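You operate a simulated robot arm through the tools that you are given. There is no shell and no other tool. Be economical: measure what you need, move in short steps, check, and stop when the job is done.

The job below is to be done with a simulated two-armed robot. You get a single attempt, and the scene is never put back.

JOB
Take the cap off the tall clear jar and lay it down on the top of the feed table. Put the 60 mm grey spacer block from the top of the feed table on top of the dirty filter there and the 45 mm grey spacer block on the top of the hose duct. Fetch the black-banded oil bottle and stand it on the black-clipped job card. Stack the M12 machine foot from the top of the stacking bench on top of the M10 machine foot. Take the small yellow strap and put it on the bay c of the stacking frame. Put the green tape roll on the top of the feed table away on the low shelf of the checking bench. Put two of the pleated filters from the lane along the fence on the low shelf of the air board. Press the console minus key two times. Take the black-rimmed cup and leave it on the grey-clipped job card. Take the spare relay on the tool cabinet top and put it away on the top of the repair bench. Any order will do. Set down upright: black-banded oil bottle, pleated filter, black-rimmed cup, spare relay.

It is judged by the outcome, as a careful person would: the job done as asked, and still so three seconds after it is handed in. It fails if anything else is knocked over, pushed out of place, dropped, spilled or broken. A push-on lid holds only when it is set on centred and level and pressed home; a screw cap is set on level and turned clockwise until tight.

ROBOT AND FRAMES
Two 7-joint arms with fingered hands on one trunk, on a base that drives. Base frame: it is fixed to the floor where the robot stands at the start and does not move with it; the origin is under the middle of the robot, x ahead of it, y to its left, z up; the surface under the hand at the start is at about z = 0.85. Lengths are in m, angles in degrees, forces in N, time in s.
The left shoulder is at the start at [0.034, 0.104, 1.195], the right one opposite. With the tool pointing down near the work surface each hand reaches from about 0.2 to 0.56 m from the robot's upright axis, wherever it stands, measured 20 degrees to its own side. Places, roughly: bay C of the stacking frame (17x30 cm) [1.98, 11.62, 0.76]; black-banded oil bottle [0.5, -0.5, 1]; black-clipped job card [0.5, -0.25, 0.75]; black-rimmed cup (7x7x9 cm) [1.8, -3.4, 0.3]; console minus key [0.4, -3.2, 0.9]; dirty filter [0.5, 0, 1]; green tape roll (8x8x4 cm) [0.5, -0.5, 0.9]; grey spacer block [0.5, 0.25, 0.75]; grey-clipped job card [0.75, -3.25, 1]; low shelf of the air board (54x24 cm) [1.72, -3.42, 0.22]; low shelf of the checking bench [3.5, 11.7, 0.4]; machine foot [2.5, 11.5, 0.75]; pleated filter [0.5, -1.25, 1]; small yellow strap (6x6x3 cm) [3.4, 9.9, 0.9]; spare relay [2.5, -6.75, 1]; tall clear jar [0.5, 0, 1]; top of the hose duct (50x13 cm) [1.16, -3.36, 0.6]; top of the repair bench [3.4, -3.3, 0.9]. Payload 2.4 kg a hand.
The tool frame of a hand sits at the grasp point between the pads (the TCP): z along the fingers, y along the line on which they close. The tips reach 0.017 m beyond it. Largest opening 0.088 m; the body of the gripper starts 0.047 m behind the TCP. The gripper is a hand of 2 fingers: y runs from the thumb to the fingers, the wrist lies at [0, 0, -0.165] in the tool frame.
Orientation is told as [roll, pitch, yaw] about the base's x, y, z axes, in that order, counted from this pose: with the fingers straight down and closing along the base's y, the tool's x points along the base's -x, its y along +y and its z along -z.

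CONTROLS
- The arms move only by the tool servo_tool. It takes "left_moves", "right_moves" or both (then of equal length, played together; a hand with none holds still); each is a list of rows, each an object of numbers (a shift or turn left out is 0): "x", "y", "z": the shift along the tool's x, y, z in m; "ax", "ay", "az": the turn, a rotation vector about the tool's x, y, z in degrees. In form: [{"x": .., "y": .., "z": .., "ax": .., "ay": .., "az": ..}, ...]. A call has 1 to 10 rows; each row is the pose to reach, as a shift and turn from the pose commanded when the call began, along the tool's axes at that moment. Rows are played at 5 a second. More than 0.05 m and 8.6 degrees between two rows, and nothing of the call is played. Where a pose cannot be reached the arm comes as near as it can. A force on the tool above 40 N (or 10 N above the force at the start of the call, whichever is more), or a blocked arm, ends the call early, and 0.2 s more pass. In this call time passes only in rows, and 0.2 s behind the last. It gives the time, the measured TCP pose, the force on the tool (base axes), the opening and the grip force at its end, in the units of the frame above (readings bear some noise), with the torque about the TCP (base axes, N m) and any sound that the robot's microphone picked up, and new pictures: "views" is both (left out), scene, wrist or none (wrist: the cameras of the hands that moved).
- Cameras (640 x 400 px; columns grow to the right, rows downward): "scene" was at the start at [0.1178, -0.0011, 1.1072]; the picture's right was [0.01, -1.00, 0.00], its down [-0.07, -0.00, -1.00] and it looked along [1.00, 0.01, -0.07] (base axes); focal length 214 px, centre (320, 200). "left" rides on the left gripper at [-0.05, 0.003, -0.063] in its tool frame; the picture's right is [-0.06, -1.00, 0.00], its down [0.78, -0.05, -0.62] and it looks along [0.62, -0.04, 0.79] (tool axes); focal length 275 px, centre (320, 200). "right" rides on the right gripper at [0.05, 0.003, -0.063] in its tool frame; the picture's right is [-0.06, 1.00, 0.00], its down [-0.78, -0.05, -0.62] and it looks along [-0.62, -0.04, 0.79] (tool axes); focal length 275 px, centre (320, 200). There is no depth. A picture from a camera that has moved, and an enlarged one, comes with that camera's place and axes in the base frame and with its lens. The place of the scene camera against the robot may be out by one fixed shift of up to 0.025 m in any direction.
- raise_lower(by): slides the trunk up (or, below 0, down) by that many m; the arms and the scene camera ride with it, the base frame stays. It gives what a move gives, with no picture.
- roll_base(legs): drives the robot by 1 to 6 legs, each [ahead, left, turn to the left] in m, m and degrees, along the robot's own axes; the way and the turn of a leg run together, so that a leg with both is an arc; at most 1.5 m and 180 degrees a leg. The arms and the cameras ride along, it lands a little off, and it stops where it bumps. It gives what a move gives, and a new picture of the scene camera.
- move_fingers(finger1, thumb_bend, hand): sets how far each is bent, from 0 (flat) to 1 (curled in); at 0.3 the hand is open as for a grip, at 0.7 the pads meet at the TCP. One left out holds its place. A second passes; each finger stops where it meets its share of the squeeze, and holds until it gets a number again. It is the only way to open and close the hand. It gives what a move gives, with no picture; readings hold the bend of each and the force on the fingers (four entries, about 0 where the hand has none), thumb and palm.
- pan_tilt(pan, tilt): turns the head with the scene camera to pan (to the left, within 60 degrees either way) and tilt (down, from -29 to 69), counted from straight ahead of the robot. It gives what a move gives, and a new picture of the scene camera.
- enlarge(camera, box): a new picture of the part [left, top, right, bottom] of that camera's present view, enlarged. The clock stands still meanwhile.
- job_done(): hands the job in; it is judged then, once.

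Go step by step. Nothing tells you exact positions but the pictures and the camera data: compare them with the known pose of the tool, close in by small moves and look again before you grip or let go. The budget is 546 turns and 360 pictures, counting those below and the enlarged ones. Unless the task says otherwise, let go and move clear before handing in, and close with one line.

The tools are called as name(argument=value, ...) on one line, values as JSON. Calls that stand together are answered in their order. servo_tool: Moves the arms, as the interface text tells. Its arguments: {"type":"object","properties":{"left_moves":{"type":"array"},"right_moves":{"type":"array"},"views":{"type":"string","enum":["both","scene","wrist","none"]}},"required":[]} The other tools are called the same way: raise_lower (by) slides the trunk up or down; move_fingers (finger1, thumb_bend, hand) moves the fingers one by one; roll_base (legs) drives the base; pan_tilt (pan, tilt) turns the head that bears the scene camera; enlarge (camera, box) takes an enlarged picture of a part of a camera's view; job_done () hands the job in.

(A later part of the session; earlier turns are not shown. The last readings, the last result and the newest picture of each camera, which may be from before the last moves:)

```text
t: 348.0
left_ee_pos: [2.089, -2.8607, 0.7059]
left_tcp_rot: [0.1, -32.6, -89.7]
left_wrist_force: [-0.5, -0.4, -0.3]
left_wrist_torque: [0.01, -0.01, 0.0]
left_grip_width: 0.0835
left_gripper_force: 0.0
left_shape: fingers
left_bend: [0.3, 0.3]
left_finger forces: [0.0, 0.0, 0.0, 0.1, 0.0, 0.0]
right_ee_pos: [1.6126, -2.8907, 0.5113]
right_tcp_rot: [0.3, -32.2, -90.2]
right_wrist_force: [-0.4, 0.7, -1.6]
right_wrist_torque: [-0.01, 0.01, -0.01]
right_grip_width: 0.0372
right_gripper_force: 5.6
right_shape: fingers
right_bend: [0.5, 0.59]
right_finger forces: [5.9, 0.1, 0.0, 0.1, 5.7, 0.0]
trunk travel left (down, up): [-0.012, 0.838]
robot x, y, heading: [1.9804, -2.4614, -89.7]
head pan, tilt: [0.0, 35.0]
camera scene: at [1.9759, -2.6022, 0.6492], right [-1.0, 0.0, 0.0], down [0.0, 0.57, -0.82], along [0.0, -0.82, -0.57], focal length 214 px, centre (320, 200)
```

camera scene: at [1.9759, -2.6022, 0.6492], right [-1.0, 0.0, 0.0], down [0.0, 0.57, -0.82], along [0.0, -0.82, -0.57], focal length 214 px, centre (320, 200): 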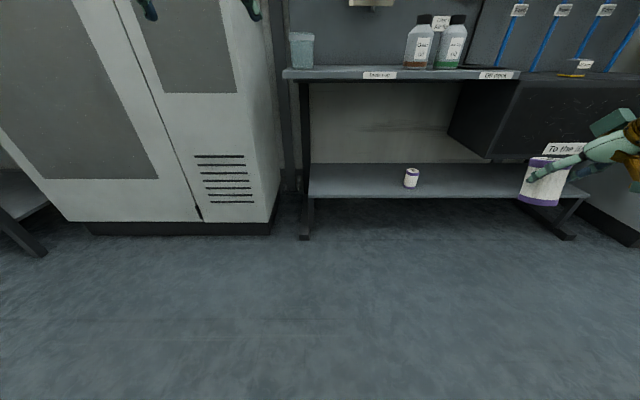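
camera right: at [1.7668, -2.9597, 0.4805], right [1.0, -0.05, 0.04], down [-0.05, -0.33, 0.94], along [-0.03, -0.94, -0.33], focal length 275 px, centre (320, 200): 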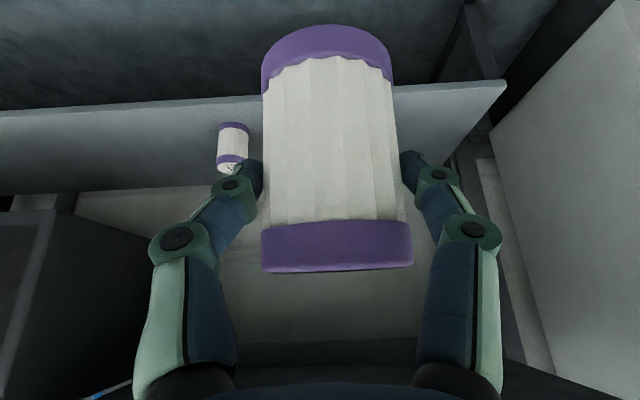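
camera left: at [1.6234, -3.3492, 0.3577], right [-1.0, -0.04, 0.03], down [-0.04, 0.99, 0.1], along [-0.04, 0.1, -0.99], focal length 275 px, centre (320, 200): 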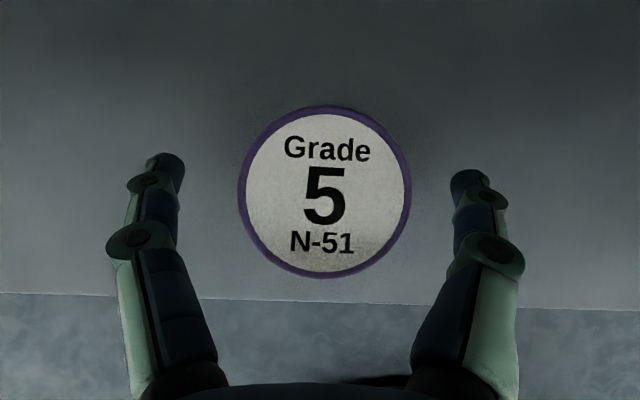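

Further out to the right it goes down fine. Continue down, retract the left hand, and plan to stand further left.

servo_tool(right_moves=[{"x": -0.015, "z": 0.03}, {"x": -0.02, "z": 0.07}, {"x": -0.01, "z": 0.11}, {"x": 0.01, "z": 0.145}, {"x": 0.03, "z": 0.18}, {"x": 0.047, "z": 0.208}], left_moves=[{"x": 0.02, "z": -0.013}, {"x": 0.04, "z": -0.026}, {"x": 0.06, "z": -0.04}, {"x": 0.08, "z": -0.053}, {"x": 0.1, "z": -0.066}, {"x": 0.12, "z": -0.08}], views="scene")

```text
t: 349.4
left_ee_pos: [2.0258, -2.7743, 0.7774]
left_tcp_rot: [0.1, -32.5, -89.8]
left_wrist_force: [-0.1, 0.2, -0.7]
left_wrist_torque: [-0.01, -0.02, -0.04]
left_grip_width: 0.0834
left_gripper_force: 0.1
left_shape: fingers
left_bend: [0.3, 0.3]
left_finger forces: [0.1, 0.1, 0.0, 0.0, 0.1, 0.0]
left hand out of reach, approached as far as the arm can: row 1, 2, 3, 4, 5, 6
right_ee_pos: [1.6135, -2.9605, 0.3094]
right_tcp_rot: [0.3, -32.0, -90.1]
right_wrist_force: [0.3, -0.2, -0.7]
right_wrist_torque: [0.0, 0.03, -0.02]
right_grip_width: 0.037
right_gripper_force: 5.3
right_shape: fingers
right_bend: [0.5, 0.59]
right_finger forces: [5.4, 0.1, 0.0, 0.1, 5.5, 0.0]
trunk travel left (down, up): [-0.012, 0.838]
robot x, y, heading: [1.9781, -2.4668, -90.1]
head pan, tilt: [0.0, 35.0]
camera scene: at [1.976, -2.6023, 0.6492], right [-1.0, 0.0, 0.0], down [0.0, 0.57, -0.82], along [0.0, -0.82, -0.57], focal length 214 px, centre (320, 200)
```

scene: 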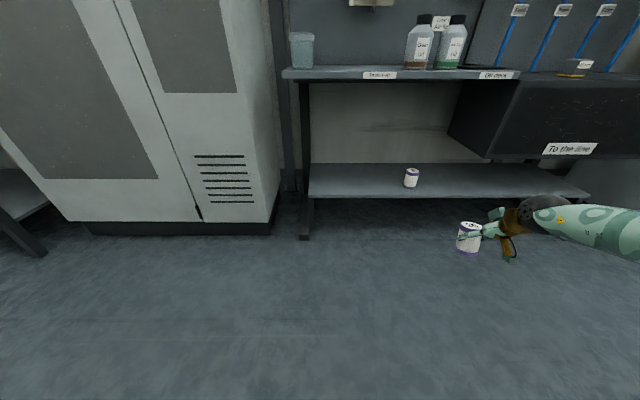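

roll_base(legs=[[0, 0.23, 0], [0.3, 0, 0]])

enlarge(camera="right", box=[0, 0, 640, 400])

```text
t: 352.8
left_ee_pos: [2.256, -3.0734, 0.7762]
left_tcp_rot: [0.1, -32.6, -89.7]
left_wrist_force: [0.0, 0.2, 0.3]
left_wrist_torque: [-0.01, 0.0, 0.0]
left_grip_width: 0.0835
left_gripper_force: 0.0
left_shape: fingers
left_bend: [0.3, 0.3]
left_finger forces: [0.1, 0.0, 0.1, 0.1, 0.0, 0.0]
right_ee_pos: [1.845, -3.2616, 0.3079]
right_tcp_rot: [0.3, -32.1, -90.1]
right_wrist_force: [-0.3, 0.8, -0.4]
right_wrist_torque: [0.04, -0.01, -0.01]
right_grip_width: 0.037
right_gripper_force: 5.6
right_shape: fingers
right_bend: [0.5, 0.59]
right_finger forces: [5.4, 0.0, 0.0, 0.1, 5.5, 0.0]
trunk travel left (down, up): [-0.012, 0.838]
robot x, y, heading: [2.2103, -2.7673, -89.7]
head pan, tilt: [0.0, 35.0]
camera scene: at [2.2067, -2.9021, 0.6492], right [-1.0, 0.0, 0.0], down [0.0, 0.57, -0.82], along [0.0, -0.82, -0.57], focal length 214 px, centre (320, 200)
```

scene: 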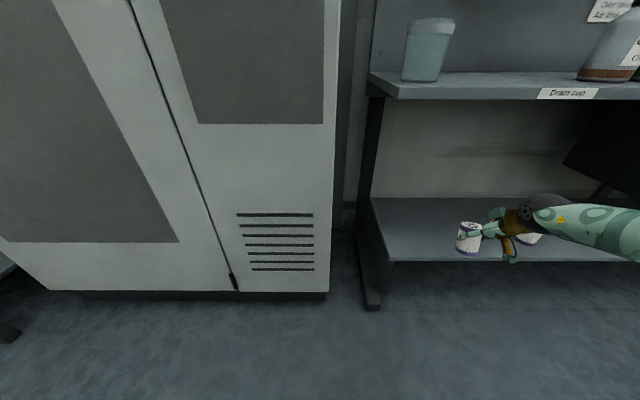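

```text
1.00 times, centred on (320, 200) of right (not enlarged: the box is as wide or as high as the picture)
camera zoom: at [1.8467, -3.185, 0.3362], right [1.0, -0.05, 0.04], down [-0.05, -0.34, 0.94], along [-0.03, -0.94, -0.34], focal length 275 px, centre (320, 200)
```

zoom: 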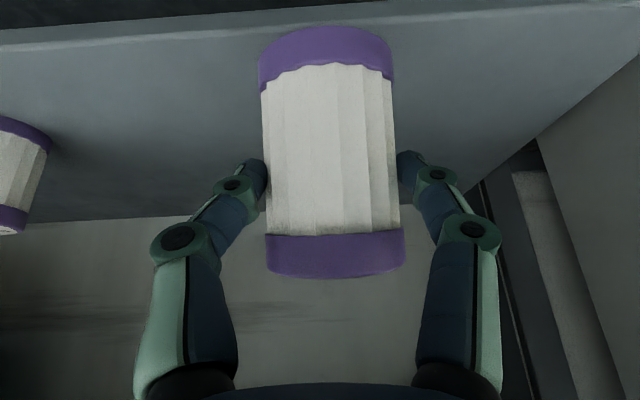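

roll_base(legs=[[0.075, 0, 0]])

servo_tool(right_moves=[{"x": 0.008, "z": 0.0126}, {"x": 0.014, "z": 0.021}, {"x": 0.0165, "z": 0.026}], views="both")

```text
t: 353.8
left_ee_pos: [2.2565, -3.1491, 0.7761]
left_tcp_rot: [0.2, -32.5, -89.6]
left_wrist_force: [-0.3, 0.1, -0.1]
left_wrist_torque: [0.0, 0.0, -0.04]
left_grip_width: 0.0836
left_gripper_force: 0.1
left_shape: fingers
left_bend: [0.3, 0.3]
left_finger forces: [0.0, 0.1, 0.0, 0.0, 0.0, 0.1]
right_ee_pos: [1.8459, -3.3376, 0.3087]
right_tcp_rot: [0.2, -32.1, -89.9]
right_wrist_force: [0.4, -0.3, -1.1]
right_wrist_torque: [0.0, 0.04, 0.02]
right_grip_width: 0.0367
right_gripper_force: 5.6
right_shape: fingers
right_bend: [0.5, 0.59]
right_finger forces: [5.4, 0.0, 0.0, 0.1, 5.5, 0.0]
trunk travel left (down, up): [-0.012, 0.838]
robot x, y, heading: [2.2095, -2.8402, -89.9]
head pan, tilt: [0.0, 35.0]
camera scene: at [2.2071, -2.9777, 0.6492], right [-1.0, 0.0, 0.0], down [0.0, 0.57, -0.82], along [0.0, -0.82, -0.57], focal length 214 px, centre (320, 200)
```

scene: 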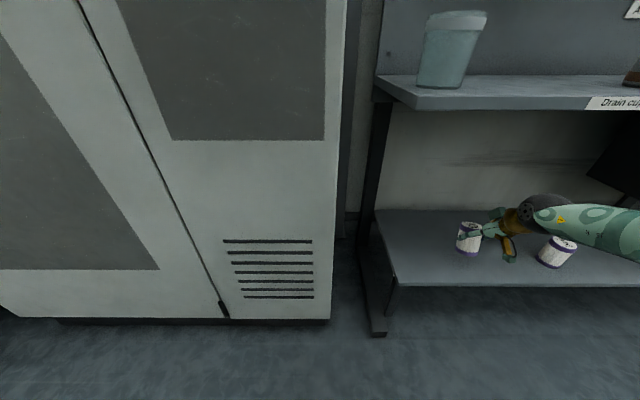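

```text
t: 354.6
left_ee_pos: [2.2574, -3.1482, 0.7766]
left_tcp_rot: [0.2, -32.5, -89.5]
left_wrist_force: [0.3, 0.7, -0.1]
left_wrist_torque: [0.05, -0.01, 0.0]
left_grip_width: 0.0837
left_gripper_force: 0.0
left_shape: fingers
left_bend: [0.3, 0.3]
left_finger forces: [0.1, 0.0, 0.0, 0.0, 0.0, 0.1]
right_ee_pos: [1.8467, -3.3378, 0.2782]
right_tcp_rot: [0.4, -32.2, -89.9]
right_wrist_force: [-0.6, 0.1, -0.4]
right_wrist_torque: [0.0, -0.02, 0.03]
right_grip_width: 0.037
right_gripper_force: 5.5
right_shape: fingers
right_bend: [0.5, 0.59]
right_finger forces: [5.4, 0.0, 0.1, 0.0, 5.6, 0.0]
trunk travel left (down, up): [-0.012, 0.838]
robot x, y, heading: [2.2096, -2.8399, -89.8]
head pan, tilt: [0.0, 35.0]
camera scene: at [2.2071, -2.9777, 0.6492], right [-1.0, 0.0, 0.0], down [0.0, 0.57, -0.82], along [0.0, -0.82, -0.57], focal length 214 px, centre (320, 200)
camera right: at [1.848, -3.2607, 0.3053], right [1.0, -0.05, 0.04], down [-0.05, -0.34, 0.94], along [-0.03, -0.94, -0.34], focal length 275 px, centre (320, 200)
```

scene: 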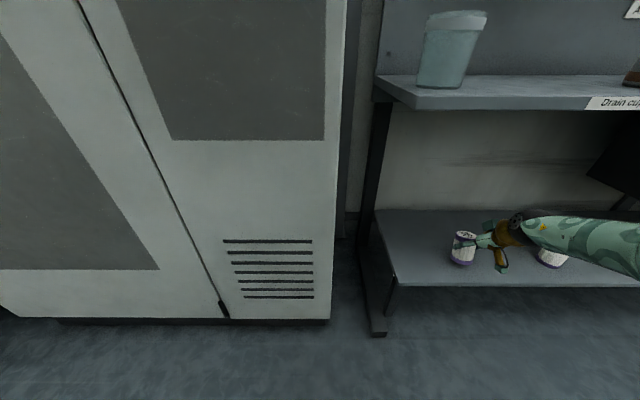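
right: 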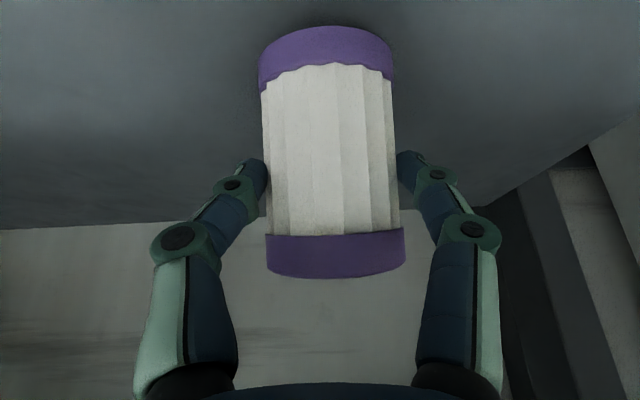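

enlarge(camera="scene", box=[400, 190, 640, 310])

```text
2.67 times, centred on (520, 250) of scene
camera zoom: at [2.2071, -2.9777, 0.6492], right [-1.0, 0.0, 0.0], down [0.0, 0.57, -0.82], along [0.0, -0.82, -0.57], focal length 572 px, centre (-213, 67)
```

zoom: 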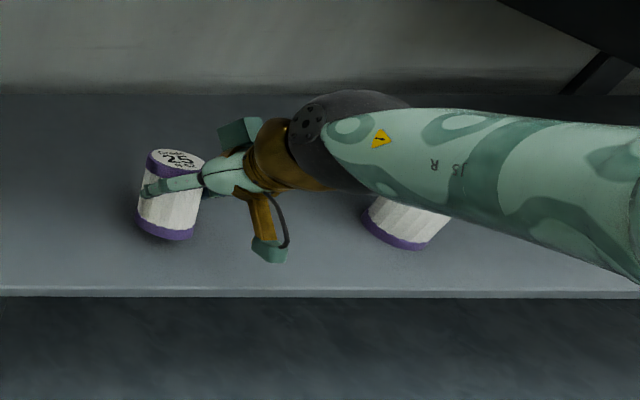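

servo_tool(right_moves=[{"x": 0.002, "z": 0.003}, {"x": 0.0035, "z": 0.0055}, {"x": 0.005, "z": 0.008}, {"x": 0.0065, "z": 0.0105}], views="none")

enlarge(camera="scene", box=[400, 190, 640, 310])

```text
t: 355.6
left_ee_pos: [2.2574, -3.1485, 0.7757]
left_tcp_rot: [0.2, -32.5, -89.6]
left_wrist_force: [-0.2, 0.3, 0.1]
left_wrist_torque: [0.03, -0.02, 0.03]
left_grip_width: 0.0836
left_gripper_force: 0.0
left_shape: fingers
left_bend: [0.3, 0.3]
left_finger forces: [0.0, 0.0, 0.0, 0.0, 0.0, 0.1]
right_ee_pos: [1.8462, -3.3369, 0.2656]
right_tcp_rot: [0.4, -32.2, -90.0]
right_wrist_force: [0.6, -0.4, 0.4]
right_wrist_torque: [0.01, 0.0, 0.0]
right_grip_width: 0.0367
right_gripper_force: 6.0
right_shape: fingers
right_bend: [0.5, 0.59]
right_finger forces: [5.5, 0.0, 0.0, 0.0, 5.9, 0.1]
trunk travel left (down, up): [-0.012, 0.838]
robot x, y, heading: [2.2095, -2.8382, -89.6]
head pan, tilt: [0.0, 35.0]
```

```text
2.67 times, centred on (520, 250) of scene
camera zoom: at [2.2071, -2.9776, 0.6492], right [-1.0, 0.0, 0.0], down [0.0, 0.57, -0.82], along [0.0, -0.82, -0.57], focal length 572 px, centre (-213, 67)
```

zoom: 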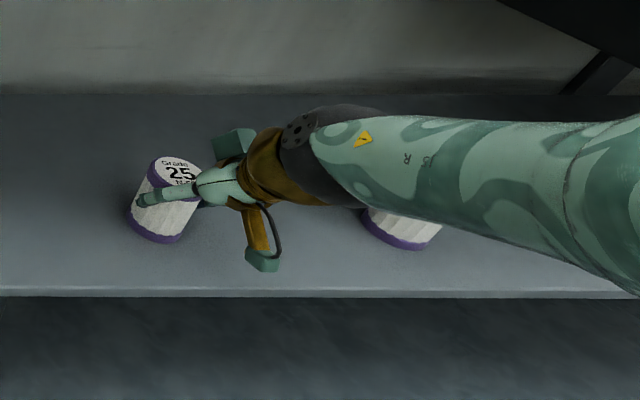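

servo_tool(right_moves=[{"x": 0.0015, "z": 0.0025}], views="none")

move_fingers(hand="right", finger1=0.3, thumb_bend=0.3)

enlarge(camera="right", box=[0, 0, 640, 400])

```text
t: 356.0
left_ee_pos: [2.258, -3.1478, 0.7768]
left_tcp_rot: [0.0, -32.6, -89.6]
left_wrist_force: [-0.1, -0.4, -0.4]
left_wrist_torque: [-0.02, -0.02, 0.04]
left_grip_width: 0.0837
left_gripper_force: 0.0
left_shape: fingers
left_bend: [0.3, 0.3]
left_finger forces: [0.1, 0.1, 0.1, 0.1, 0.0, 0.1]
right_ee_pos: [1.8448, -3.3381, 0.2644]
right_tcp_rot: [0.2, -32.2, -90.0]
right_wrist_force: [-1.1, 1.9, 7.9]
right_wrist_torque: [-0.03, -0.02, 0.0]
right_grip_width: 0.0366
right_gripper_force: 6.8
right_shape: fingers
right_bend: [0.5, 0.59]
right_finger forces: [6.3, 0.1, 0.0, 0.0, 7.2, 0.0]
trunk travel left (down, up): [-0.012, 0.838]
robot x, y, heading: [2.2132, -2.8403, -89.8]
head pan, tilt: [0.0, 35.0]
```

```text
t: 357.0
left_ee_pos: [2.257, -3.1484, 0.7759]
left_tcp_rot: [0.1, -32.5, -89.6]
left_wrist_force: [0.9, 0.7, 0.2]
left_wrist_torque: [0.01, 0.04, 0.0]
left_grip_width: 0.0835
left_gripper_force: 0.1
left_shape: fingers
left_bend: [0.3, 0.3]
left_finger forces: [0.0, 0.0, 0.1, 0.0, 0.1, 0.0]
right_ee_pos: [1.8451, -3.3376, 0.2633]
right_tcp_rot: [0.3, -32.1, -90.0]
right_wrist_force: [-0.4, -1.1, -0.2]
right_wrist_torque: [0.0, -0.03, 0.03]
right_grip_width: 0.0836
right_gripper_force: 0.1
right_shape: fingers
right_bend: [0.3, 0.3]
right_finger forces: [0.1, 0.0, 0.0, 0.0, 0.0, 0.0]
trunk travel left (down, up): [-0.012, 0.838]
robot x, y, heading: [2.2092, -2.8405, -89.6]
head pan, tilt: [0.0, 35.0]
```

```text
1.00 times, centred on (320, 200) of right (not enlarged: the box is as wide or as high as the picture)
camera zoom: at [1.8478, -3.2612, 0.2904], right [1.0, -0.05, 0.04], down [-0.05, -0.34, 0.94], along [-0.03, -0.94, -0.34], focal length 275 px, centre (320, 200)
```

zoom: 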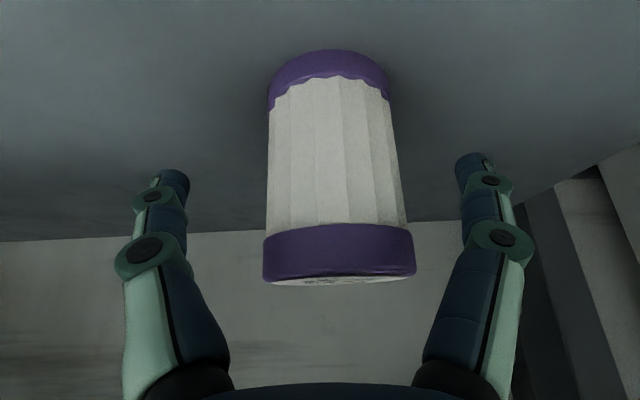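

roll_base(legs=[[-0.12, 0, 0], [-0.3, 0, 0]])

enlarge(camera="scene", box=[320, 60, 640, 260])

```text
t: 359.9
left_ee_pos: [2.2558, -2.7285, 0.7768]
left_tcp_rot: [0.1, -32.5, -89.5]
left_wrist_force: [0.4, -0.4, 0.2]
left_wrist_torque: [0.01, 0.02, -0.03]
left_grip_width: 0.0836
left_gripper_force: 0.1
left_shape: fingers
left_bend: [0.3, 0.3]
left_finger forces: [0.0, 0.1, 0.0, 0.0, 0.0, 0.0]
right_ee_pos: [1.8458, -2.9192, 0.2627]
right_tcp_rot: [0.3, -32.1, -90.0]
right_wrist_force: [-1.1, -0.4, 0.0]
right_wrist_torque: [0.01, -0.02, 0.02]
right_grip_width: 0.0838
right_gripper_force: 0.1
right_shape: fingers
right_bend: [0.3, 0.3]
right_finger forces: [0.0, 0.0, 0.0, 0.0, 0.0, 0.0]
trunk travel left (down, up): [-0.012, 0.838]
robot x, y, heading: [2.2081, -2.4185, -89.7]
head pan, tilt: [0.0, 35.0]
camera scene: at [2.2057, -2.5574, 0.6492], right [-1.0, -0.01, 0.0], down [0.0, 0.57, -0.82], along [0.0, -0.82, -0.57], focal length 214 px, centre (320, 200)
```

scene: 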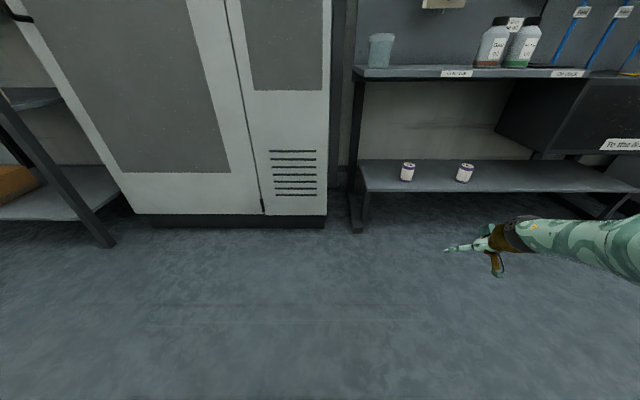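

```text
2.00 times, centred on (480, 160) of scene
camera zoom: at [2.2057, -2.5574, 0.6492], right [-1.0, -0.01, 0.0], down [0.0, 0.57, -0.82], along [0.0, -0.82, -0.57], focal length 429 px, centre (0, 280)
```

zoom: 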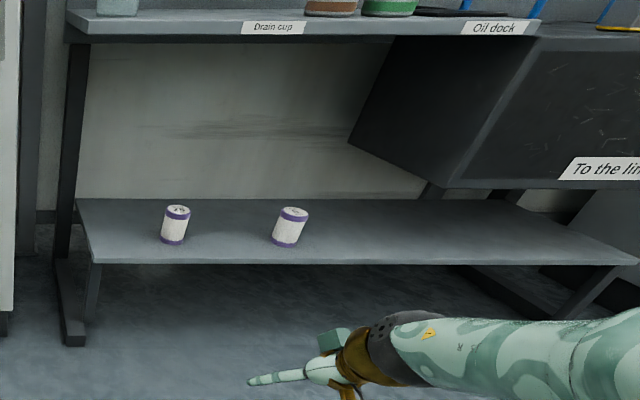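

Both filters stand on the low shelf. Now the spare relay at about (2.5,-6.75). Raise trunk and tuck the right arm before driving.

raise_lower(by=0.4)

servo_tool(right_moves=[{"x": -0.0122, "z": -0.0458}, {"x": -0.0244, "z": -0.0916}, {"x": -0.0366, "z": -0.137}, {"x": -0.0488, "z": -0.183}, {"x": -0.061, "z": -0.229}, {"x": -0.073, "z": -0.275}, {"x": -0.085, "z": -0.32}, {"x": -0.097, "z": -0.366}, {"x": -0.109, "z": -0.41}, {"x": -0.12, "z": -0.455}], views="none")

servo_tool(right_moves=[{"ay": 8}, {"ay": 16}, {"ay": 24}, {"ay": 32}], left_moves=[{"ay": 8}, {"ay": 16}, {"ay": 24}, {"ay": 32}], views="none")

roll_base(legs=[[0.1, -1.45, 0], [0, -1.45, -0.5]])

```text
t: 363.8
left_ee_pos: [2.2558, -2.7289, 1.1769]
left_tcp_rot: [0.1, -32.5, -89.5]
left_wrist_force: [0.0, -0.1, 0.2]
left_wrist_torque: [0.0, -0.01, 0.02]
left_grip_width: 0.0834
left_gripper_force: 0.0
left_shape: fingers
left_bend: [0.3, 0.3]
left_finger forces: [0.0, 0.0, 0.1, 0.0, 0.0, 0.0]
right_ee_pos: [1.846, -2.9764, 0.7952]
right_tcp_rot: [0.4, -47.9, -90.0]
right_wrist_force: [-0.9, 0.5, -0.4]
right_wrist_torque: [-0.02, -0.01, 0.03]
right_grip_width: 0.0836
right_gripper_force: 0.1
right_shape: fingers
right_bend: [0.3, 0.3]
right_finger forces: [0.0, 0.0, 0.0, 0.0, 0.0, 0.0]
trunk travel left (down, up): [-0.412, 0.438]
robot x, y, heading: [2.2083, -2.4205, -89.8]
head pan, tilt: [0.0, 35.0]
```

```text
t: 365.9
left_ee_pos: [2.2553, -2.7284, 1.1773]
left_tcp_rot: [0.2, -32.5, -89.5]
left_wrist_force: [0.5, -0.6, -0.2]
left_wrist_torque: [0.01, -0.03, 0.02]
left_grip_width: 0.0836
left_gripper_force: 0.1
left_shape: fingers
left_bend: [0.3, 0.3]
left_finger forces: [0.0, 0.1, 0.0, 0.0, 0.0, 0.1]
right_ee_pos: [1.8427, -2.7201, 1.1882]
right_tcp_rot: [0.4, -47.9, -89.8]
right_wrist_force: [-0.1, -0.2, -0.5]
right_wrist_torque: [-0.04, 0.0, 0.02]
right_grip_width: 0.0839
right_gripper_force: 0.1
right_shape: fingers
right_bend: [0.3, 0.3]
right_finger forces: [0.0, 0.1, 0.0, 0.0, 0.0, 0.1]
right hand out of reach, approached as far as the arm can: row 1, 2
trunk travel left (down, up): [-0.412, 0.438]
robot x, y, heading: [2.2091, -2.4187, -89.8]
head pan, tilt: [0.0, 35.0]
```

```text
t: 366.9
left_ee_pos: [2.2559, -2.728, 1.1759]
left_tcp_rot: [-0.1, -0.4, -89.5]
left_wrist_force: [0.1, -0.1, -0.4]
left_wrist_torque: [-0.01, -0.05, 0.03]
left_grip_width: 0.0835
left_gripper_force: 0.0
left_shape: fingers
left_bend: [0.3, 0.3]
left_finger forces: [0.0, 0.0, 0.0, 0.0, 0.0, 0.0]
right_ee_pos: [1.842, -2.7192, 1.1891]
right_tcp_rot: [0.3, -15.8, -89.6]
right_wrist_force: [-0.5, -0.3, 0.9]
right_wrist_torque: [0.01, 0.01, 0.0]
right_grip_width: 0.084
right_gripper_force: 0.0
right_shape: fingers
right_bend: [0.3, 0.3]
right_finger forces: [0.0, 0.1, 0.0, 0.0, 0.0, 0.1]
trunk travel left (down, up): [-0.412, 0.438]
robot x, y, heading: [2.2083, -2.419, -89.4]
head pan, tilt: [0.0, 35.0]
```

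```text
t: 381.0
left_ee_pos: [-0.6523, -2.8452, 1.1758]
left_tcp_rot: [0.1, -0.5, -88.9]
left_wrist_force: [0.1, 0.1, -0.2]
left_wrist_torque: [0.02, -0.02, -0.02]
left_grip_width: 0.0836
left_gripper_force: 0.1
left_shape: fingers
left_bend: [0.3, 0.3]
left_finger forces: [0.0, 0.0, 0.0, 0.0, 0.0, 0.0]
right_ee_pos: [-1.0656, -2.8394, 1.1885]
right_tcp_rot: [0.3, -15.9, -89.3]
right_wrist_force: [0.0, 1.0, -0.6]
right_wrist_torque: [0.01, -0.03, 0.04]
right_grip_width: 0.0839
right_gripper_force: 0.0
right_shape: fingers
right_bend: [0.3, 0.3]
right_finger forces: [0.0, 0.0, 0.1, 0.1, 0.0, 0.1]
trunk travel left (down, up): [-0.412, 0.438]
robot x, y, heading: [-0.7064, -2.5349, -89.2]
head pan, tilt: [0.0, 35.0]
camera scene: at [-0.7043, -2.6565, 1.0443], right [-1.0, -0.01, 0.0], down [-0.01, 0.57, -0.82], along [0.01, -0.82, -0.57], focal length 214 px, centre (320, 200)
```

scene: 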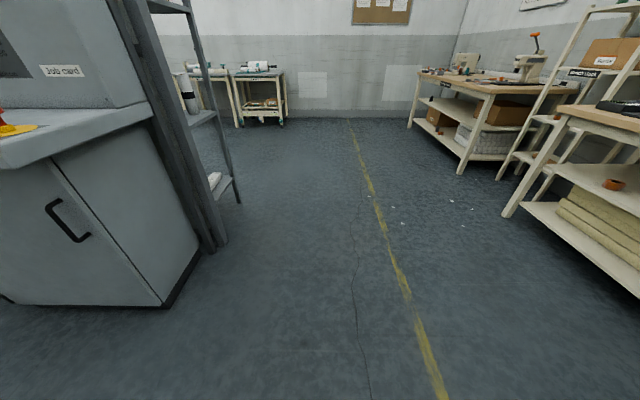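

roll_base(legs=[[1.4, 0, 0], [1.2, 0, 0]])

pan_tilt(pan=55, tilt=12)

```text
t: 393.7
left_ee_pos: [-0.6107, -5.4553, 1.1775]
left_tcp_rot: [0.1, -0.4, -88.9]
left_wrist_force: [0.9, 0.2, 0.3]
left_wrist_torque: [0.0, -0.01, 0.01]
left_grip_width: 0.0834
left_gripper_force: 0.1
left_shape: fingers
left_bend: [0.3, 0.3]
left_finger forces: [0.1, 0.1, 0.0, 0.0, 0.0, 0.1]
right_ee_pos: [-1.0236, -5.4517, 1.1891]
right_tcp_rot: [0.3, -16.0, -89.2]
right_wrist_force: [-0.1, 0.2, 0.6]
right_wrist_torque: [0.0, 0.02, 0.0]
right_grip_width: 0.0839
right_gripper_force: 0.0
right_shape: fingers
right_bend: [0.3, 0.3]
right_finger forces: [0.1, 0.1, 0.0, 0.0, 0.0, 0.0]
trunk travel left (down, up): [-0.412, 0.438]
robot x, y, heading: [-0.6613, -5.143, -89.1]
head pan, tilt: [0.0, 35.0]
camera scene: at [-0.6632, -5.2678, 1.0443], right [-1.0, -0.02, 0.0], down [-0.01, 0.57, -0.82], along [0.01, -0.82, -0.57], focal length 214 px, centre (320, 200)
```

scene: 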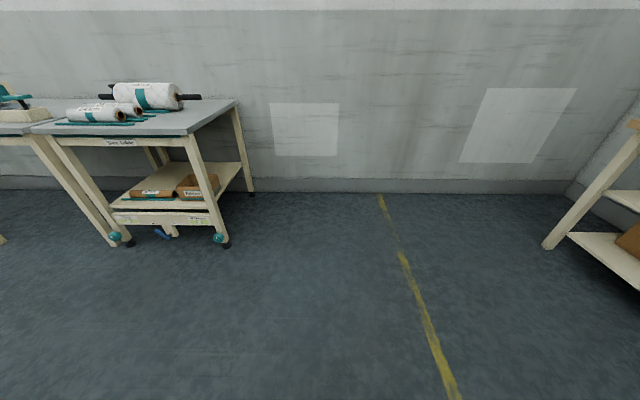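

```text
t: 395.0
left_ee_pos: [-0.611, -5.4556, 1.1764]
left_tcp_rot: [0.1, -0.5, -88.8]
left_wrist_force: [-0.7, 0.4, 0.0]
left_wrist_torque: [0.0, 0.01, 0.0]
left_grip_width: 0.0834
left_gripper_force: 0.0
left_shape: fingers
left_bend: [0.3, 0.3]
left_finger forces: [0.0, 0.0, 0.0, 0.0, 0.0, 0.0]
right_ee_pos: [-1.0243, -5.4515, 1.1884]
right_tcp_rot: [0.3, -15.9, -89.1]
right_wrist_force: [-0.3, 0.4, -0.2]
right_wrist_torque: [0.0, -0.01, -0.02]
right_grip_width: 0.084
right_gripper_force: 0.1
right_shape: fingers
right_bend: [0.3, 0.3]
right_finger forces: [0.0, 0.1, 0.0, 0.0, 0.1, 0.0]
trunk travel left (down, up): [-0.412, 0.438]
robot x, y, heading: [-0.6633, -5.147, -89.0]
head pan, tilt: [55.0, 12.0]
camera scene: at [-0.5879, -5.2328, 1.079], right [-0.57, -0.82, 0.0], down [-0.19, 0.13, -0.97], along [0.8, -0.55, -0.23], focal length 214 px, centre (320, 200)
```

scene: 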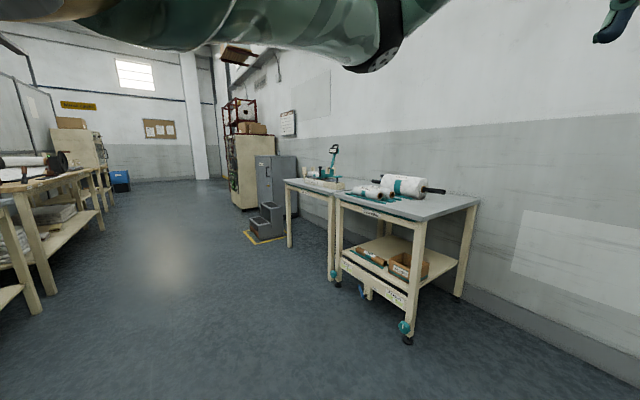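

roll_base(legs=[[0.25, 1.2, 0], [0, 1.3, 0]])

pan_tilt(pan=25, tilt=12)

```text
t: 407.3
left_ee_pos: [1.8924, -5.6504, 1.1759]
left_tcp_rot: [0.0, -0.5, -88.4]
left_wrist_force: [0.1, 0.1, -0.3]
left_wrist_torque: [-0.05, 0.01, 0.02]
left_grip_width: 0.0836
left_gripper_force: 0.2
left_shape: fingers
left_bend: [0.3, 0.3]
left_finger forces: [0.0, 0.0, 0.1, 0.0, 0.1, 0.0]
right_ee_pos: [1.4786, -5.6491, 1.1888]
right_tcp_rot: [0.3, -15.8, -88.7]
right_wrist_force: [0.0, 0.5, -0.3]
right_wrist_torque: [0.02, 0.01, -0.01]
right_grip_width: 0.084
right_gripper_force: 0.0
right_shape: fingers
right_bend: [0.3, 0.3]
right_finger forces: [0.0, 0.0, 0.1, 0.0, 0.0, 0.0]
trunk travel left (down, up): [-0.412, 0.438]
robot x, y, heading: [1.8425, -5.3433, -88.7]
head pan, tilt: [55.0, 12.0]
camera scene: at [1.9147, -5.426, 1.0794], right [-0.55, -0.83, 0.0], down [-0.19, 0.13, -0.97], along [0.81, -0.54, -0.23], focal length 214 px, centre (320, 200)
```

scene: 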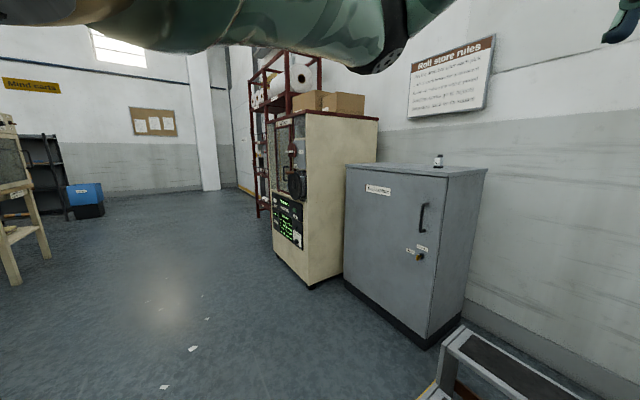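

```text
t: 408.2
left_ee_pos: [1.8924, -5.6507, 1.1773]
left_tcp_rot: [0.1, -0.5, -88.5]
left_wrist_force: [0.5, -0.5, 0.8]
left_wrist_torque: [-0.01, -0.01, 0.0]
left_grip_width: 0.0835
left_gripper_force: 0.1
left_shape: fingers
left_bend: [0.3, 0.3]
left_finger forces: [0.0, 0.1, 0.0, 0.0, 0.0, 0.0]
right_ee_pos: [1.4775, -5.6479, 1.1887]
right_tcp_rot: [0.4, -15.9, -88.7]
right_wrist_force: [-0.2, -0.6, -0.6]
right_wrist_torque: [-0.01, 0.0, -0.01]
right_grip_width: 0.0837
right_gripper_force: 0.2
right_shape: fingers
right_bend: [0.3, 0.3]
right_finger forces: [0.0, 0.0, 0.1, 0.1, 0.0, 0.1]
trunk travel left (down, up): [-0.412, 0.438]
robot x, y, heading: [1.8349, -5.3461, -88.6]
head pan, tilt: [25.0, 12.0]
camera scene: at [1.9051, -5.4382, 1.0762], right [-0.68, -0.73, 0.0], down [-0.19, 0.18, -0.97], along [0.71, -0.66, -0.26], focal length 214 px, centre (320, 200)
```

scene: 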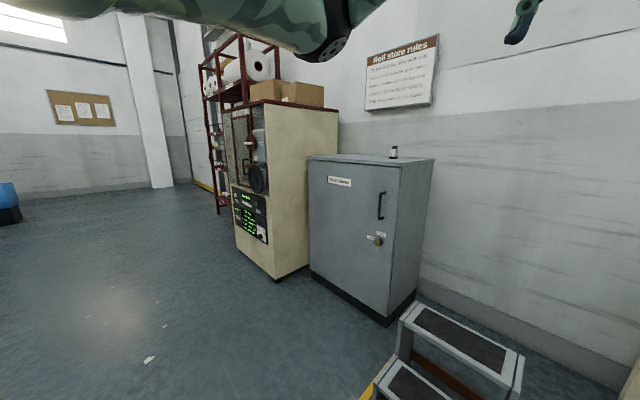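

The tool cabinet stands ahead-left with a small relay on its top near the right rear. I approach its front, keeping clear of the step stool.

roll_base(legs=[[0, 0.88, -1.4], [0.45, 0, 0]])

raise_lower(by=0.2)

pan_tilt(pan=-15, tilt=35)

```text
t: 415.2
left_ee_pos: [2.7562, -6.0975, 1.1764]
left_tcp_rot: [0.1, -0.5, -90.1]
left_wrist_force: [-0.2, 0.6, 0.1]
left_wrist_torque: [0.02, -0.04, 0.0]
left_grip_width: 0.0837
left_gripper_force: 0.0
left_shape: fingers
left_bend: [0.3, 0.3]
left_finger forces: [0.0, 0.1, 0.0, 0.0, 0.0, 0.0]
right_ee_pos: [2.3435, -6.0833, 1.1896]
right_tcp_rot: [0.4, -15.9, -90.4]
right_wrist_force: [1.0, 0.2, -0.1]
right_wrist_torque: [-0.01, -0.03, 0.0]
right_grip_width: 0.0841
right_gripper_force: 0.1
right_shape: fingers
right_bend: [0.3, 0.3]
right_finger forces: [0.0, 0.0, 0.1, 0.0, 0.1, 0.1]
trunk travel left (down, up): [-0.412, 0.438]
robot x, y, heading: [2.7105, -5.7903, -90.4]
head pan, tilt: [25.0, 12.0]
camera scene: at [2.771, -5.8906, 1.0746], right [-0.74, -0.67, 0.0], down [-0.18, 0.21, -0.96], along [0.64, -0.71, -0.28], focal length 214 px, centre (320, 200)
```

scene: 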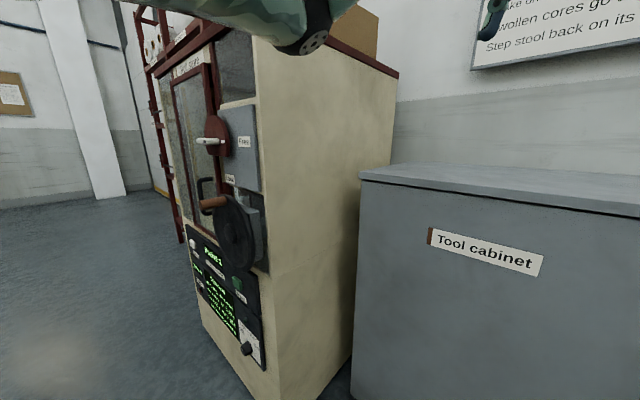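

```text
t: 417.4
left_ee_pos: [2.7558, -6.0969, 1.3759]
left_tcp_rot: [0.1, -0.5, -90.0]
left_wrist_force: [0.2, -0.4, -0.3]
left_wrist_torque: [-0.01, -0.02, -0.02]
left_grip_width: 0.0836
left_gripper_force: 0.0
left_shape: fingers
left_bend: [0.3, 0.3]
left_finger forces: [0.0, 0.0, 0.1, 0.0, 0.0, 0.0]
right_ee_pos: [2.3426, -6.0834, 1.3896]
right_tcp_rot: [0.2, -15.9, -90.4]
right_wrist_force: [0.1, 0.2, 0.6]
right_wrist_torque: [0.01, -0.01, 0.01]
right_grip_width: 0.0838
right_gripper_force: 0.1
right_shape: fingers
right_bend: [0.3, 0.3]
right_finger forces: [0.1, 0.0, 0.1, 0.1, 0.0, 0.1]
trunk travel left (down, up): [-0.612, 0.238]
robot x, y, heading: [2.7112, -5.7878, -90.3]
head pan, tilt: [25.0, 12.0]
```

```text
t: 418.4
left_ee_pos: [2.7563, -6.0977, 1.3754]
left_tcp_rot: [-0.1, -0.5, -90.1]
left_wrist_force: [-0.2, 0.1, -0.4]
left_wrist_torque: [-0.01, -0.02, -0.02]
left_grip_width: 0.0835
left_gripper_force: 0.0
left_shape: fingers
left_bend: [0.3, 0.3]
left_finger forces: [0.0, 0.0, 0.0, 0.0, 0.1, 0.0]
right_ee_pos: [2.3424, -6.0846, 1.3892]
right_tcp_rot: [0.3, -16.0, -90.4]
right_wrist_force: [0.4, 0.0, -0.6]
right_wrist_torque: [-0.01, -0.02, 0.0]
right_grip_width: 0.0839
right_gripper_force: 0.1
right_shape: fingers
right_bend: [0.3, 0.3]
right_finger forces: [0.1, 0.0, 0.0, 0.1, 0.1, 0.1]
trunk travel left (down, up): [-0.612, 0.238]
robot x, y, heading: [2.7118, -5.7872, -90.6]
head pan, tilt: [-15.0, 35.0]
camera scene: at [2.6854, -5.9027, 1.2454], right [-0.96, 0.26, 0.0], down [0.15, 0.55, -0.82], along [-0.22, -0.79, -0.57], focal length 214 px, centre (320, 200)
```

scene: 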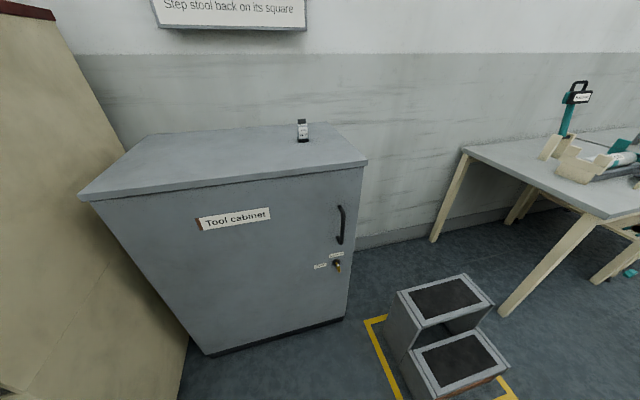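

enlarge(camera="scene", box=[260, 100, 350, 160])

servo_tool(right_moves=[{"ay": 8, "y": 0.02}, {"ay": 16, "y": 0.04}, {"ay": 16, "y": 0.07, "x": -0.03}, {"ay": 16, "y": 0.1, "x": -0.06}], views="none")

roll_base(legs=[[0.35, 0, 0.4]])

enlarge(camera="right", box=[0, 0, 640, 400])

```text
6.67 times, centred on (305, 130) of scene
camera zoom: at [2.6854, -5.9027, 1.2454], right [-0.96, 0.26, 0.0], down [0.15, 0.55, -0.82], along [-0.22, -0.79, -0.57], focal length 1430 px, centre (420, 667)
```

zoom: 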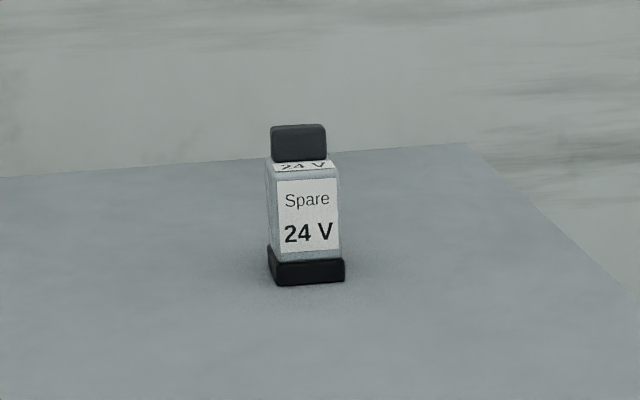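

```text
t: 419.4
left_ee_pos: [2.7569, -6.0983, 1.3758]
left_tcp_rot: [0.0, -0.5, -90.2]
left_wrist_force: [0.0, 0.0, 0.3]
left_wrist_torque: [-0.01, 0.0, 0.01]
left_grip_width: 0.0835
left_gripper_force: 0.0
left_shape: fingers
left_bend: [0.3, 0.3]
left_finger forces: [0.0, 0.0, 0.0, 0.0, 0.0, 0.1]
right_ee_pos: [2.443, -6.1438, 1.4057]
right_tcp_rot: [0.3, 0.2, -90.3]
right_wrist_force: [-0.4, -0.6, 0.1]
right_wrist_torque: [-0.01, -0.02, 0.01]
right_grip_width: 0.0841
right_gripper_force: 0.1
right_shape: fingers
right_bend: [0.3, 0.3]
right_finger forces: [0.0, 0.1, 0.0, 0.0, 0.0, 0.0]
trunk travel left (down, up): [-0.612, 0.238]
robot x, y, heading: [2.7145, -5.786, -90.5]
head pan, tilt: [-15.0, 35.0]
```

```text
t: 421.7
left_ee_pos: [2.7565, -6.4458, 1.3777]
left_tcp_rot: [0.1, -0.5, -89.8]
left_wrist_force: [-0.8, 0.3, 0.1]
left_wrist_torque: [-0.01, 0.01, 0.01]
left_grip_width: 0.0835
left_gripper_force: 0.1
left_shape: fingers
left_bend: [0.3, 0.3]
left_finger forces: [0.1, 0.1, 0.1, 0.1, 0.0, 0.1]
right_ee_pos: [2.4449, -6.4916, 1.4058]
right_tcp_rot: [0.3, 0.1, -89.9]
right_wrist_force: [0.4, -0.1, 0.1]
right_wrist_torque: [0.04, -0.05, -0.01]
right_grip_width: 0.0841
right_gripper_force: 0.1
right_shape: fingers
right_bend: [0.3, 0.3]
right_finger forces: [0.1, 0.0, 0.0, 0.0, 0.1, 0.0]
trunk travel left (down, up): [-0.612, 0.238]
robot x, y, heading: [2.7111, -6.1326, -90.2]
head pan, tilt: [-15.0, 35.0]
camera scene: at [2.685, -6.2499, 1.2452], right [-0.97, 0.26, 0.0], down [0.15, 0.55, -0.82], along [-0.21, -0.79, -0.57], focal length 214 px, centre (320, 200)
```

scene: 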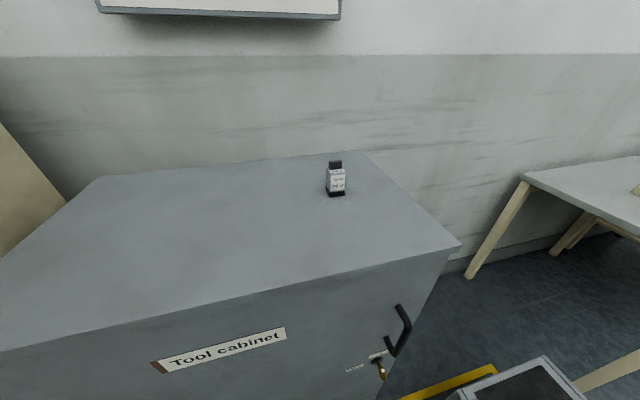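

```text
1.00 times, centred on (320, 200) of right (not enlarged: the box is as wide or as high as the picture)
camera zoom: at [2.4458, -6.4417, 1.4692], right [1.0, -0.06, 0.0], down [-0.05, -0.79, 0.62], along [-0.03, -0.62, -0.79], focal length 275 px, centre (320, 200)
```

zoom: 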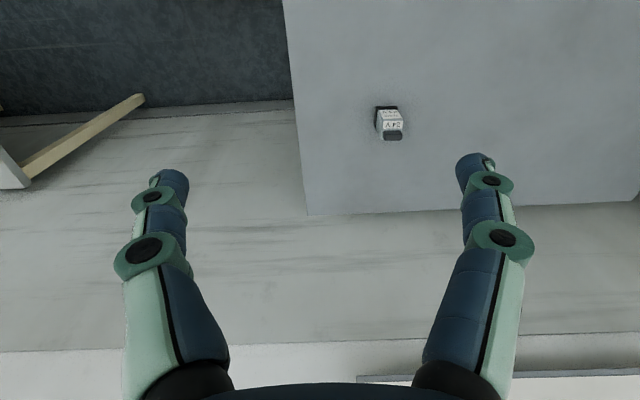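

Relay at about (2.551,-6.635), top z≈1.075. Move above it.

servo_tool(right_moves=[{"x": -0.02, "y": 0.015, "z": 0.03}, {"x": -0.04, "y": 0.03, "z": 0.06}, {"x": -0.06, "y": 0.045, "z": 0.09}, {"x": -0.08, "y": 0.06, "z": 0.12}, {"x": -0.1, "y": 0.075, "z": 0.15}, {"x": -0.12, "y": 0.09, "z": 0.18}, {"x": -0.1445, "y": 0.106, "z": 0.21}, {"x": -0.1445, "y": 0.106, "z": 0.25}], views="wrist")

```text
t: 423.5
left_ee_pos: [2.756, -6.4435, 1.3764]
left_tcp_rot: [0.1, -0.6, -89.7]
left_wrist_force: [-0.1, 0.3, 0.0]
left_wrist_torque: [0.0, -0.03, 0.02]
left_grip_width: 0.0836
left_gripper_force: 0.1
left_shape: fingers
left_bend: [0.3, 0.3]
left_finger forces: [0.1, 0.0, 0.0, 0.0, 0.0, 0.1]
right_ee_pos: [2.5221, -6.5832, 1.1898]
right_tcp_rot: [0.3, 0.0, -90.0]
right_wrist_force: [-0.9, -0.4, 0.0]
right_wrist_torque: [0.0, 0.0, -0.01]
right_grip_width: 0.0839
right_gripper_force: 0.0
right_shape: fingers
right_bend: [0.3, 0.3]
right_finger forces: [0.1, 0.0, 0.1, 0.0, 0.0, 0.0]
right hand out of reach, approached as far as the arm can: row 6, 7, 8
trunk travel left (down, up): [-0.612, 0.238]
robot x, y, heading: [2.7086, -6.1359, -89.9]
head pan, tilt: [-15.0, 35.0]
camera right: at [2.5252, -6.5329, 1.2532], right [1.0, -0.06, 0.01], down [-0.05, -0.78, 0.62], along [-0.03, -0.62, -0.79], focal length 275 px, centre (320, 200)
```

right: 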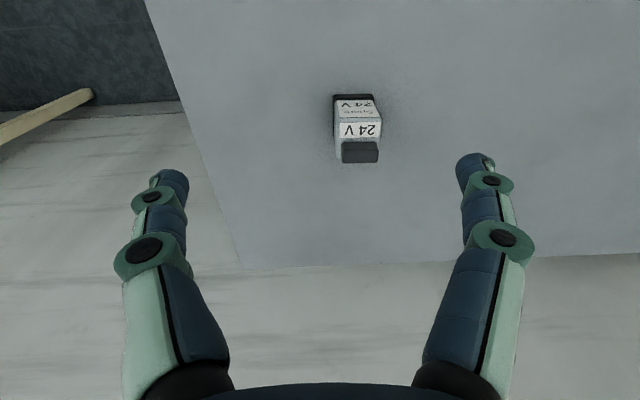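

servo_tool(right_moves=[{"z": -0.04}, {"z": -0.08}], views="none")

raise_lower(by=-0.12)

roll_base(legs=[[0.03, 0, 0]])

enlarge(camera="right", box=[160, 50, 480, 250])

```text
t: 424.1
left_ee_pos: [2.7559, -6.4448, 1.3772]
left_tcp_rot: [0.0, -0.6, -89.7]
left_wrist_force: [0.0, -0.4, -0.8]
left_wrist_torque: [0.01, 0.01, 0.01]
left_grip_width: 0.0835
left_gripper_force: 0.0
left_shape: fingers
left_bend: [0.3, 0.3]
left_finger forces: [0.0, 0.0, 0.0, 0.0, 0.0, 0.1]
right_ee_pos: [2.5218, -6.5832, 1.27]
right_tcp_rot: [0.3, 0.1, -90.0]
right_wrist_force: [-0.2, 0.8, -0.4]
right_wrist_torque: [-0.01, 0.01, 0.03]
right_grip_width: 0.0839
right_gripper_force: 0.0
right_shape: fingers
right_bend: [0.3, 0.3]
right_finger forces: [0.0, 0.0, 0.0, 0.0, 0.0, 0.1]
trunk travel left (down, up): [-0.612, 0.238]
robot x, y, heading: [2.7105, -6.1347, -89.9]
head pan, tilt: [-15.0, 35.0]
```

```text
t: 425.6
left_ee_pos: [2.7571, -6.4439, 1.2564]
left_tcp_rot: [0.0, -0.6, -89.6]
left_wrist_force: [0.1, 0.2, 0.1]
left_wrist_torque: [0.0, 0.01, 0.01]
left_grip_width: 0.0838
left_gripper_force: 0.1
left_shape: fingers
left_bend: [0.3, 0.3]
left_finger forces: [0.1, 0.1, 0.1, 0.0, 0.1, 0.1]
right_ee_pos: [2.523, -6.584, 1.1492]
right_tcp_rot: [0.3, 0.1, -90.0]
right_wrist_force: [0.6, 0.4, -0.8]
right_wrist_torque: [-0.04, 0.02, -0.02]
right_grip_width: 0.084
right_gripper_force: 0.1
right_shape: fingers
right_bend: [0.3, 0.3]
right_finger forces: [0.0, 0.1, 0.0, 0.0, 0.0, 0.1]
trunk travel left (down, up): [-0.492, 0.358]
robot x, y, heading: [2.7069, -6.1336, -90.0]
head pan, tilt: [-15.0, 35.0]
```

```text
t: 426.4
left_ee_pos: [2.7568, -6.4754, 1.2565]
left_tcp_rot: [0.1, -0.5, -89.7]
left_wrist_force: [-0.7, -0.8, 0.5]
left_wrist_torque: [-0.03, -0.01, -0.01]
left_grip_width: 0.0836
left_gripper_force: 0.1
left_shape: fingers
left_bend: [0.3, 0.3]
left_finger forces: [0.0, 0.0, 0.0, 0.0, 0.0, 0.0]
right_ee_pos: [2.524, -6.6162, 1.1481]
right_tcp_rot: [0.3, 0.3, -89.9]
right_wrist_force: [-0.6, -0.2, -0.4]
right_wrist_torque: [0.01, -0.01, 0.01]
right_grip_width: 0.0839
right_gripper_force: 0.0
right_shape: fingers
right_bend: [0.3, 0.3]
right_finger forces: [0.0, 0.1, 0.1, 0.0, 0.0, 0.0]
trunk travel left (down, up): [-0.492, 0.358]
robot x, y, heading: [2.7147, -6.1678, -90.1]
head pan, tilt: [-15.0, 35.0]
camera scene: at [2.685, -6.282, 1.1246], right [-0.97, 0.26, 0.0], down [0.15, 0.56, -0.82], along [-0.21, -0.79, -0.57], focal length 214 px, centre (320, 200)
```

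scene: 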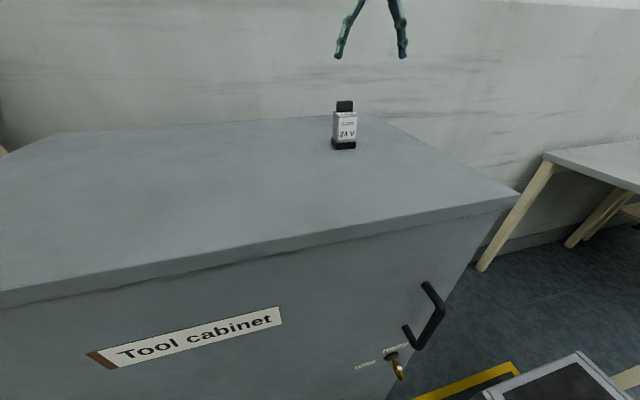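

```text
2.00 times, centred on (320, 150) of right
camera zoom: at [2.5246, -6.5662, 1.2118], right [1.0, -0.06, 0.0], down [-0.05, -0.79, 0.62], along [-0.03, -0.61, -0.79], focal length 551 px, centre (320, 300)
```

zoom: 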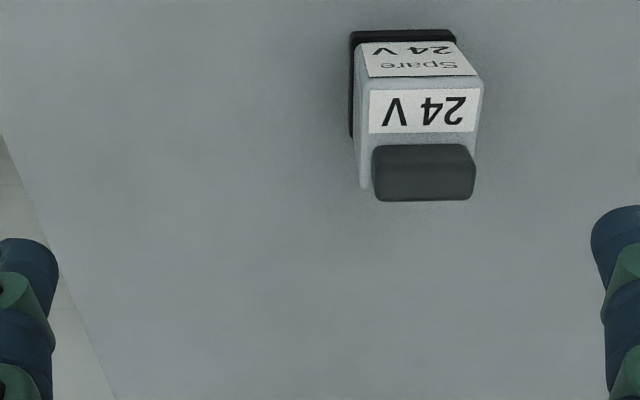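

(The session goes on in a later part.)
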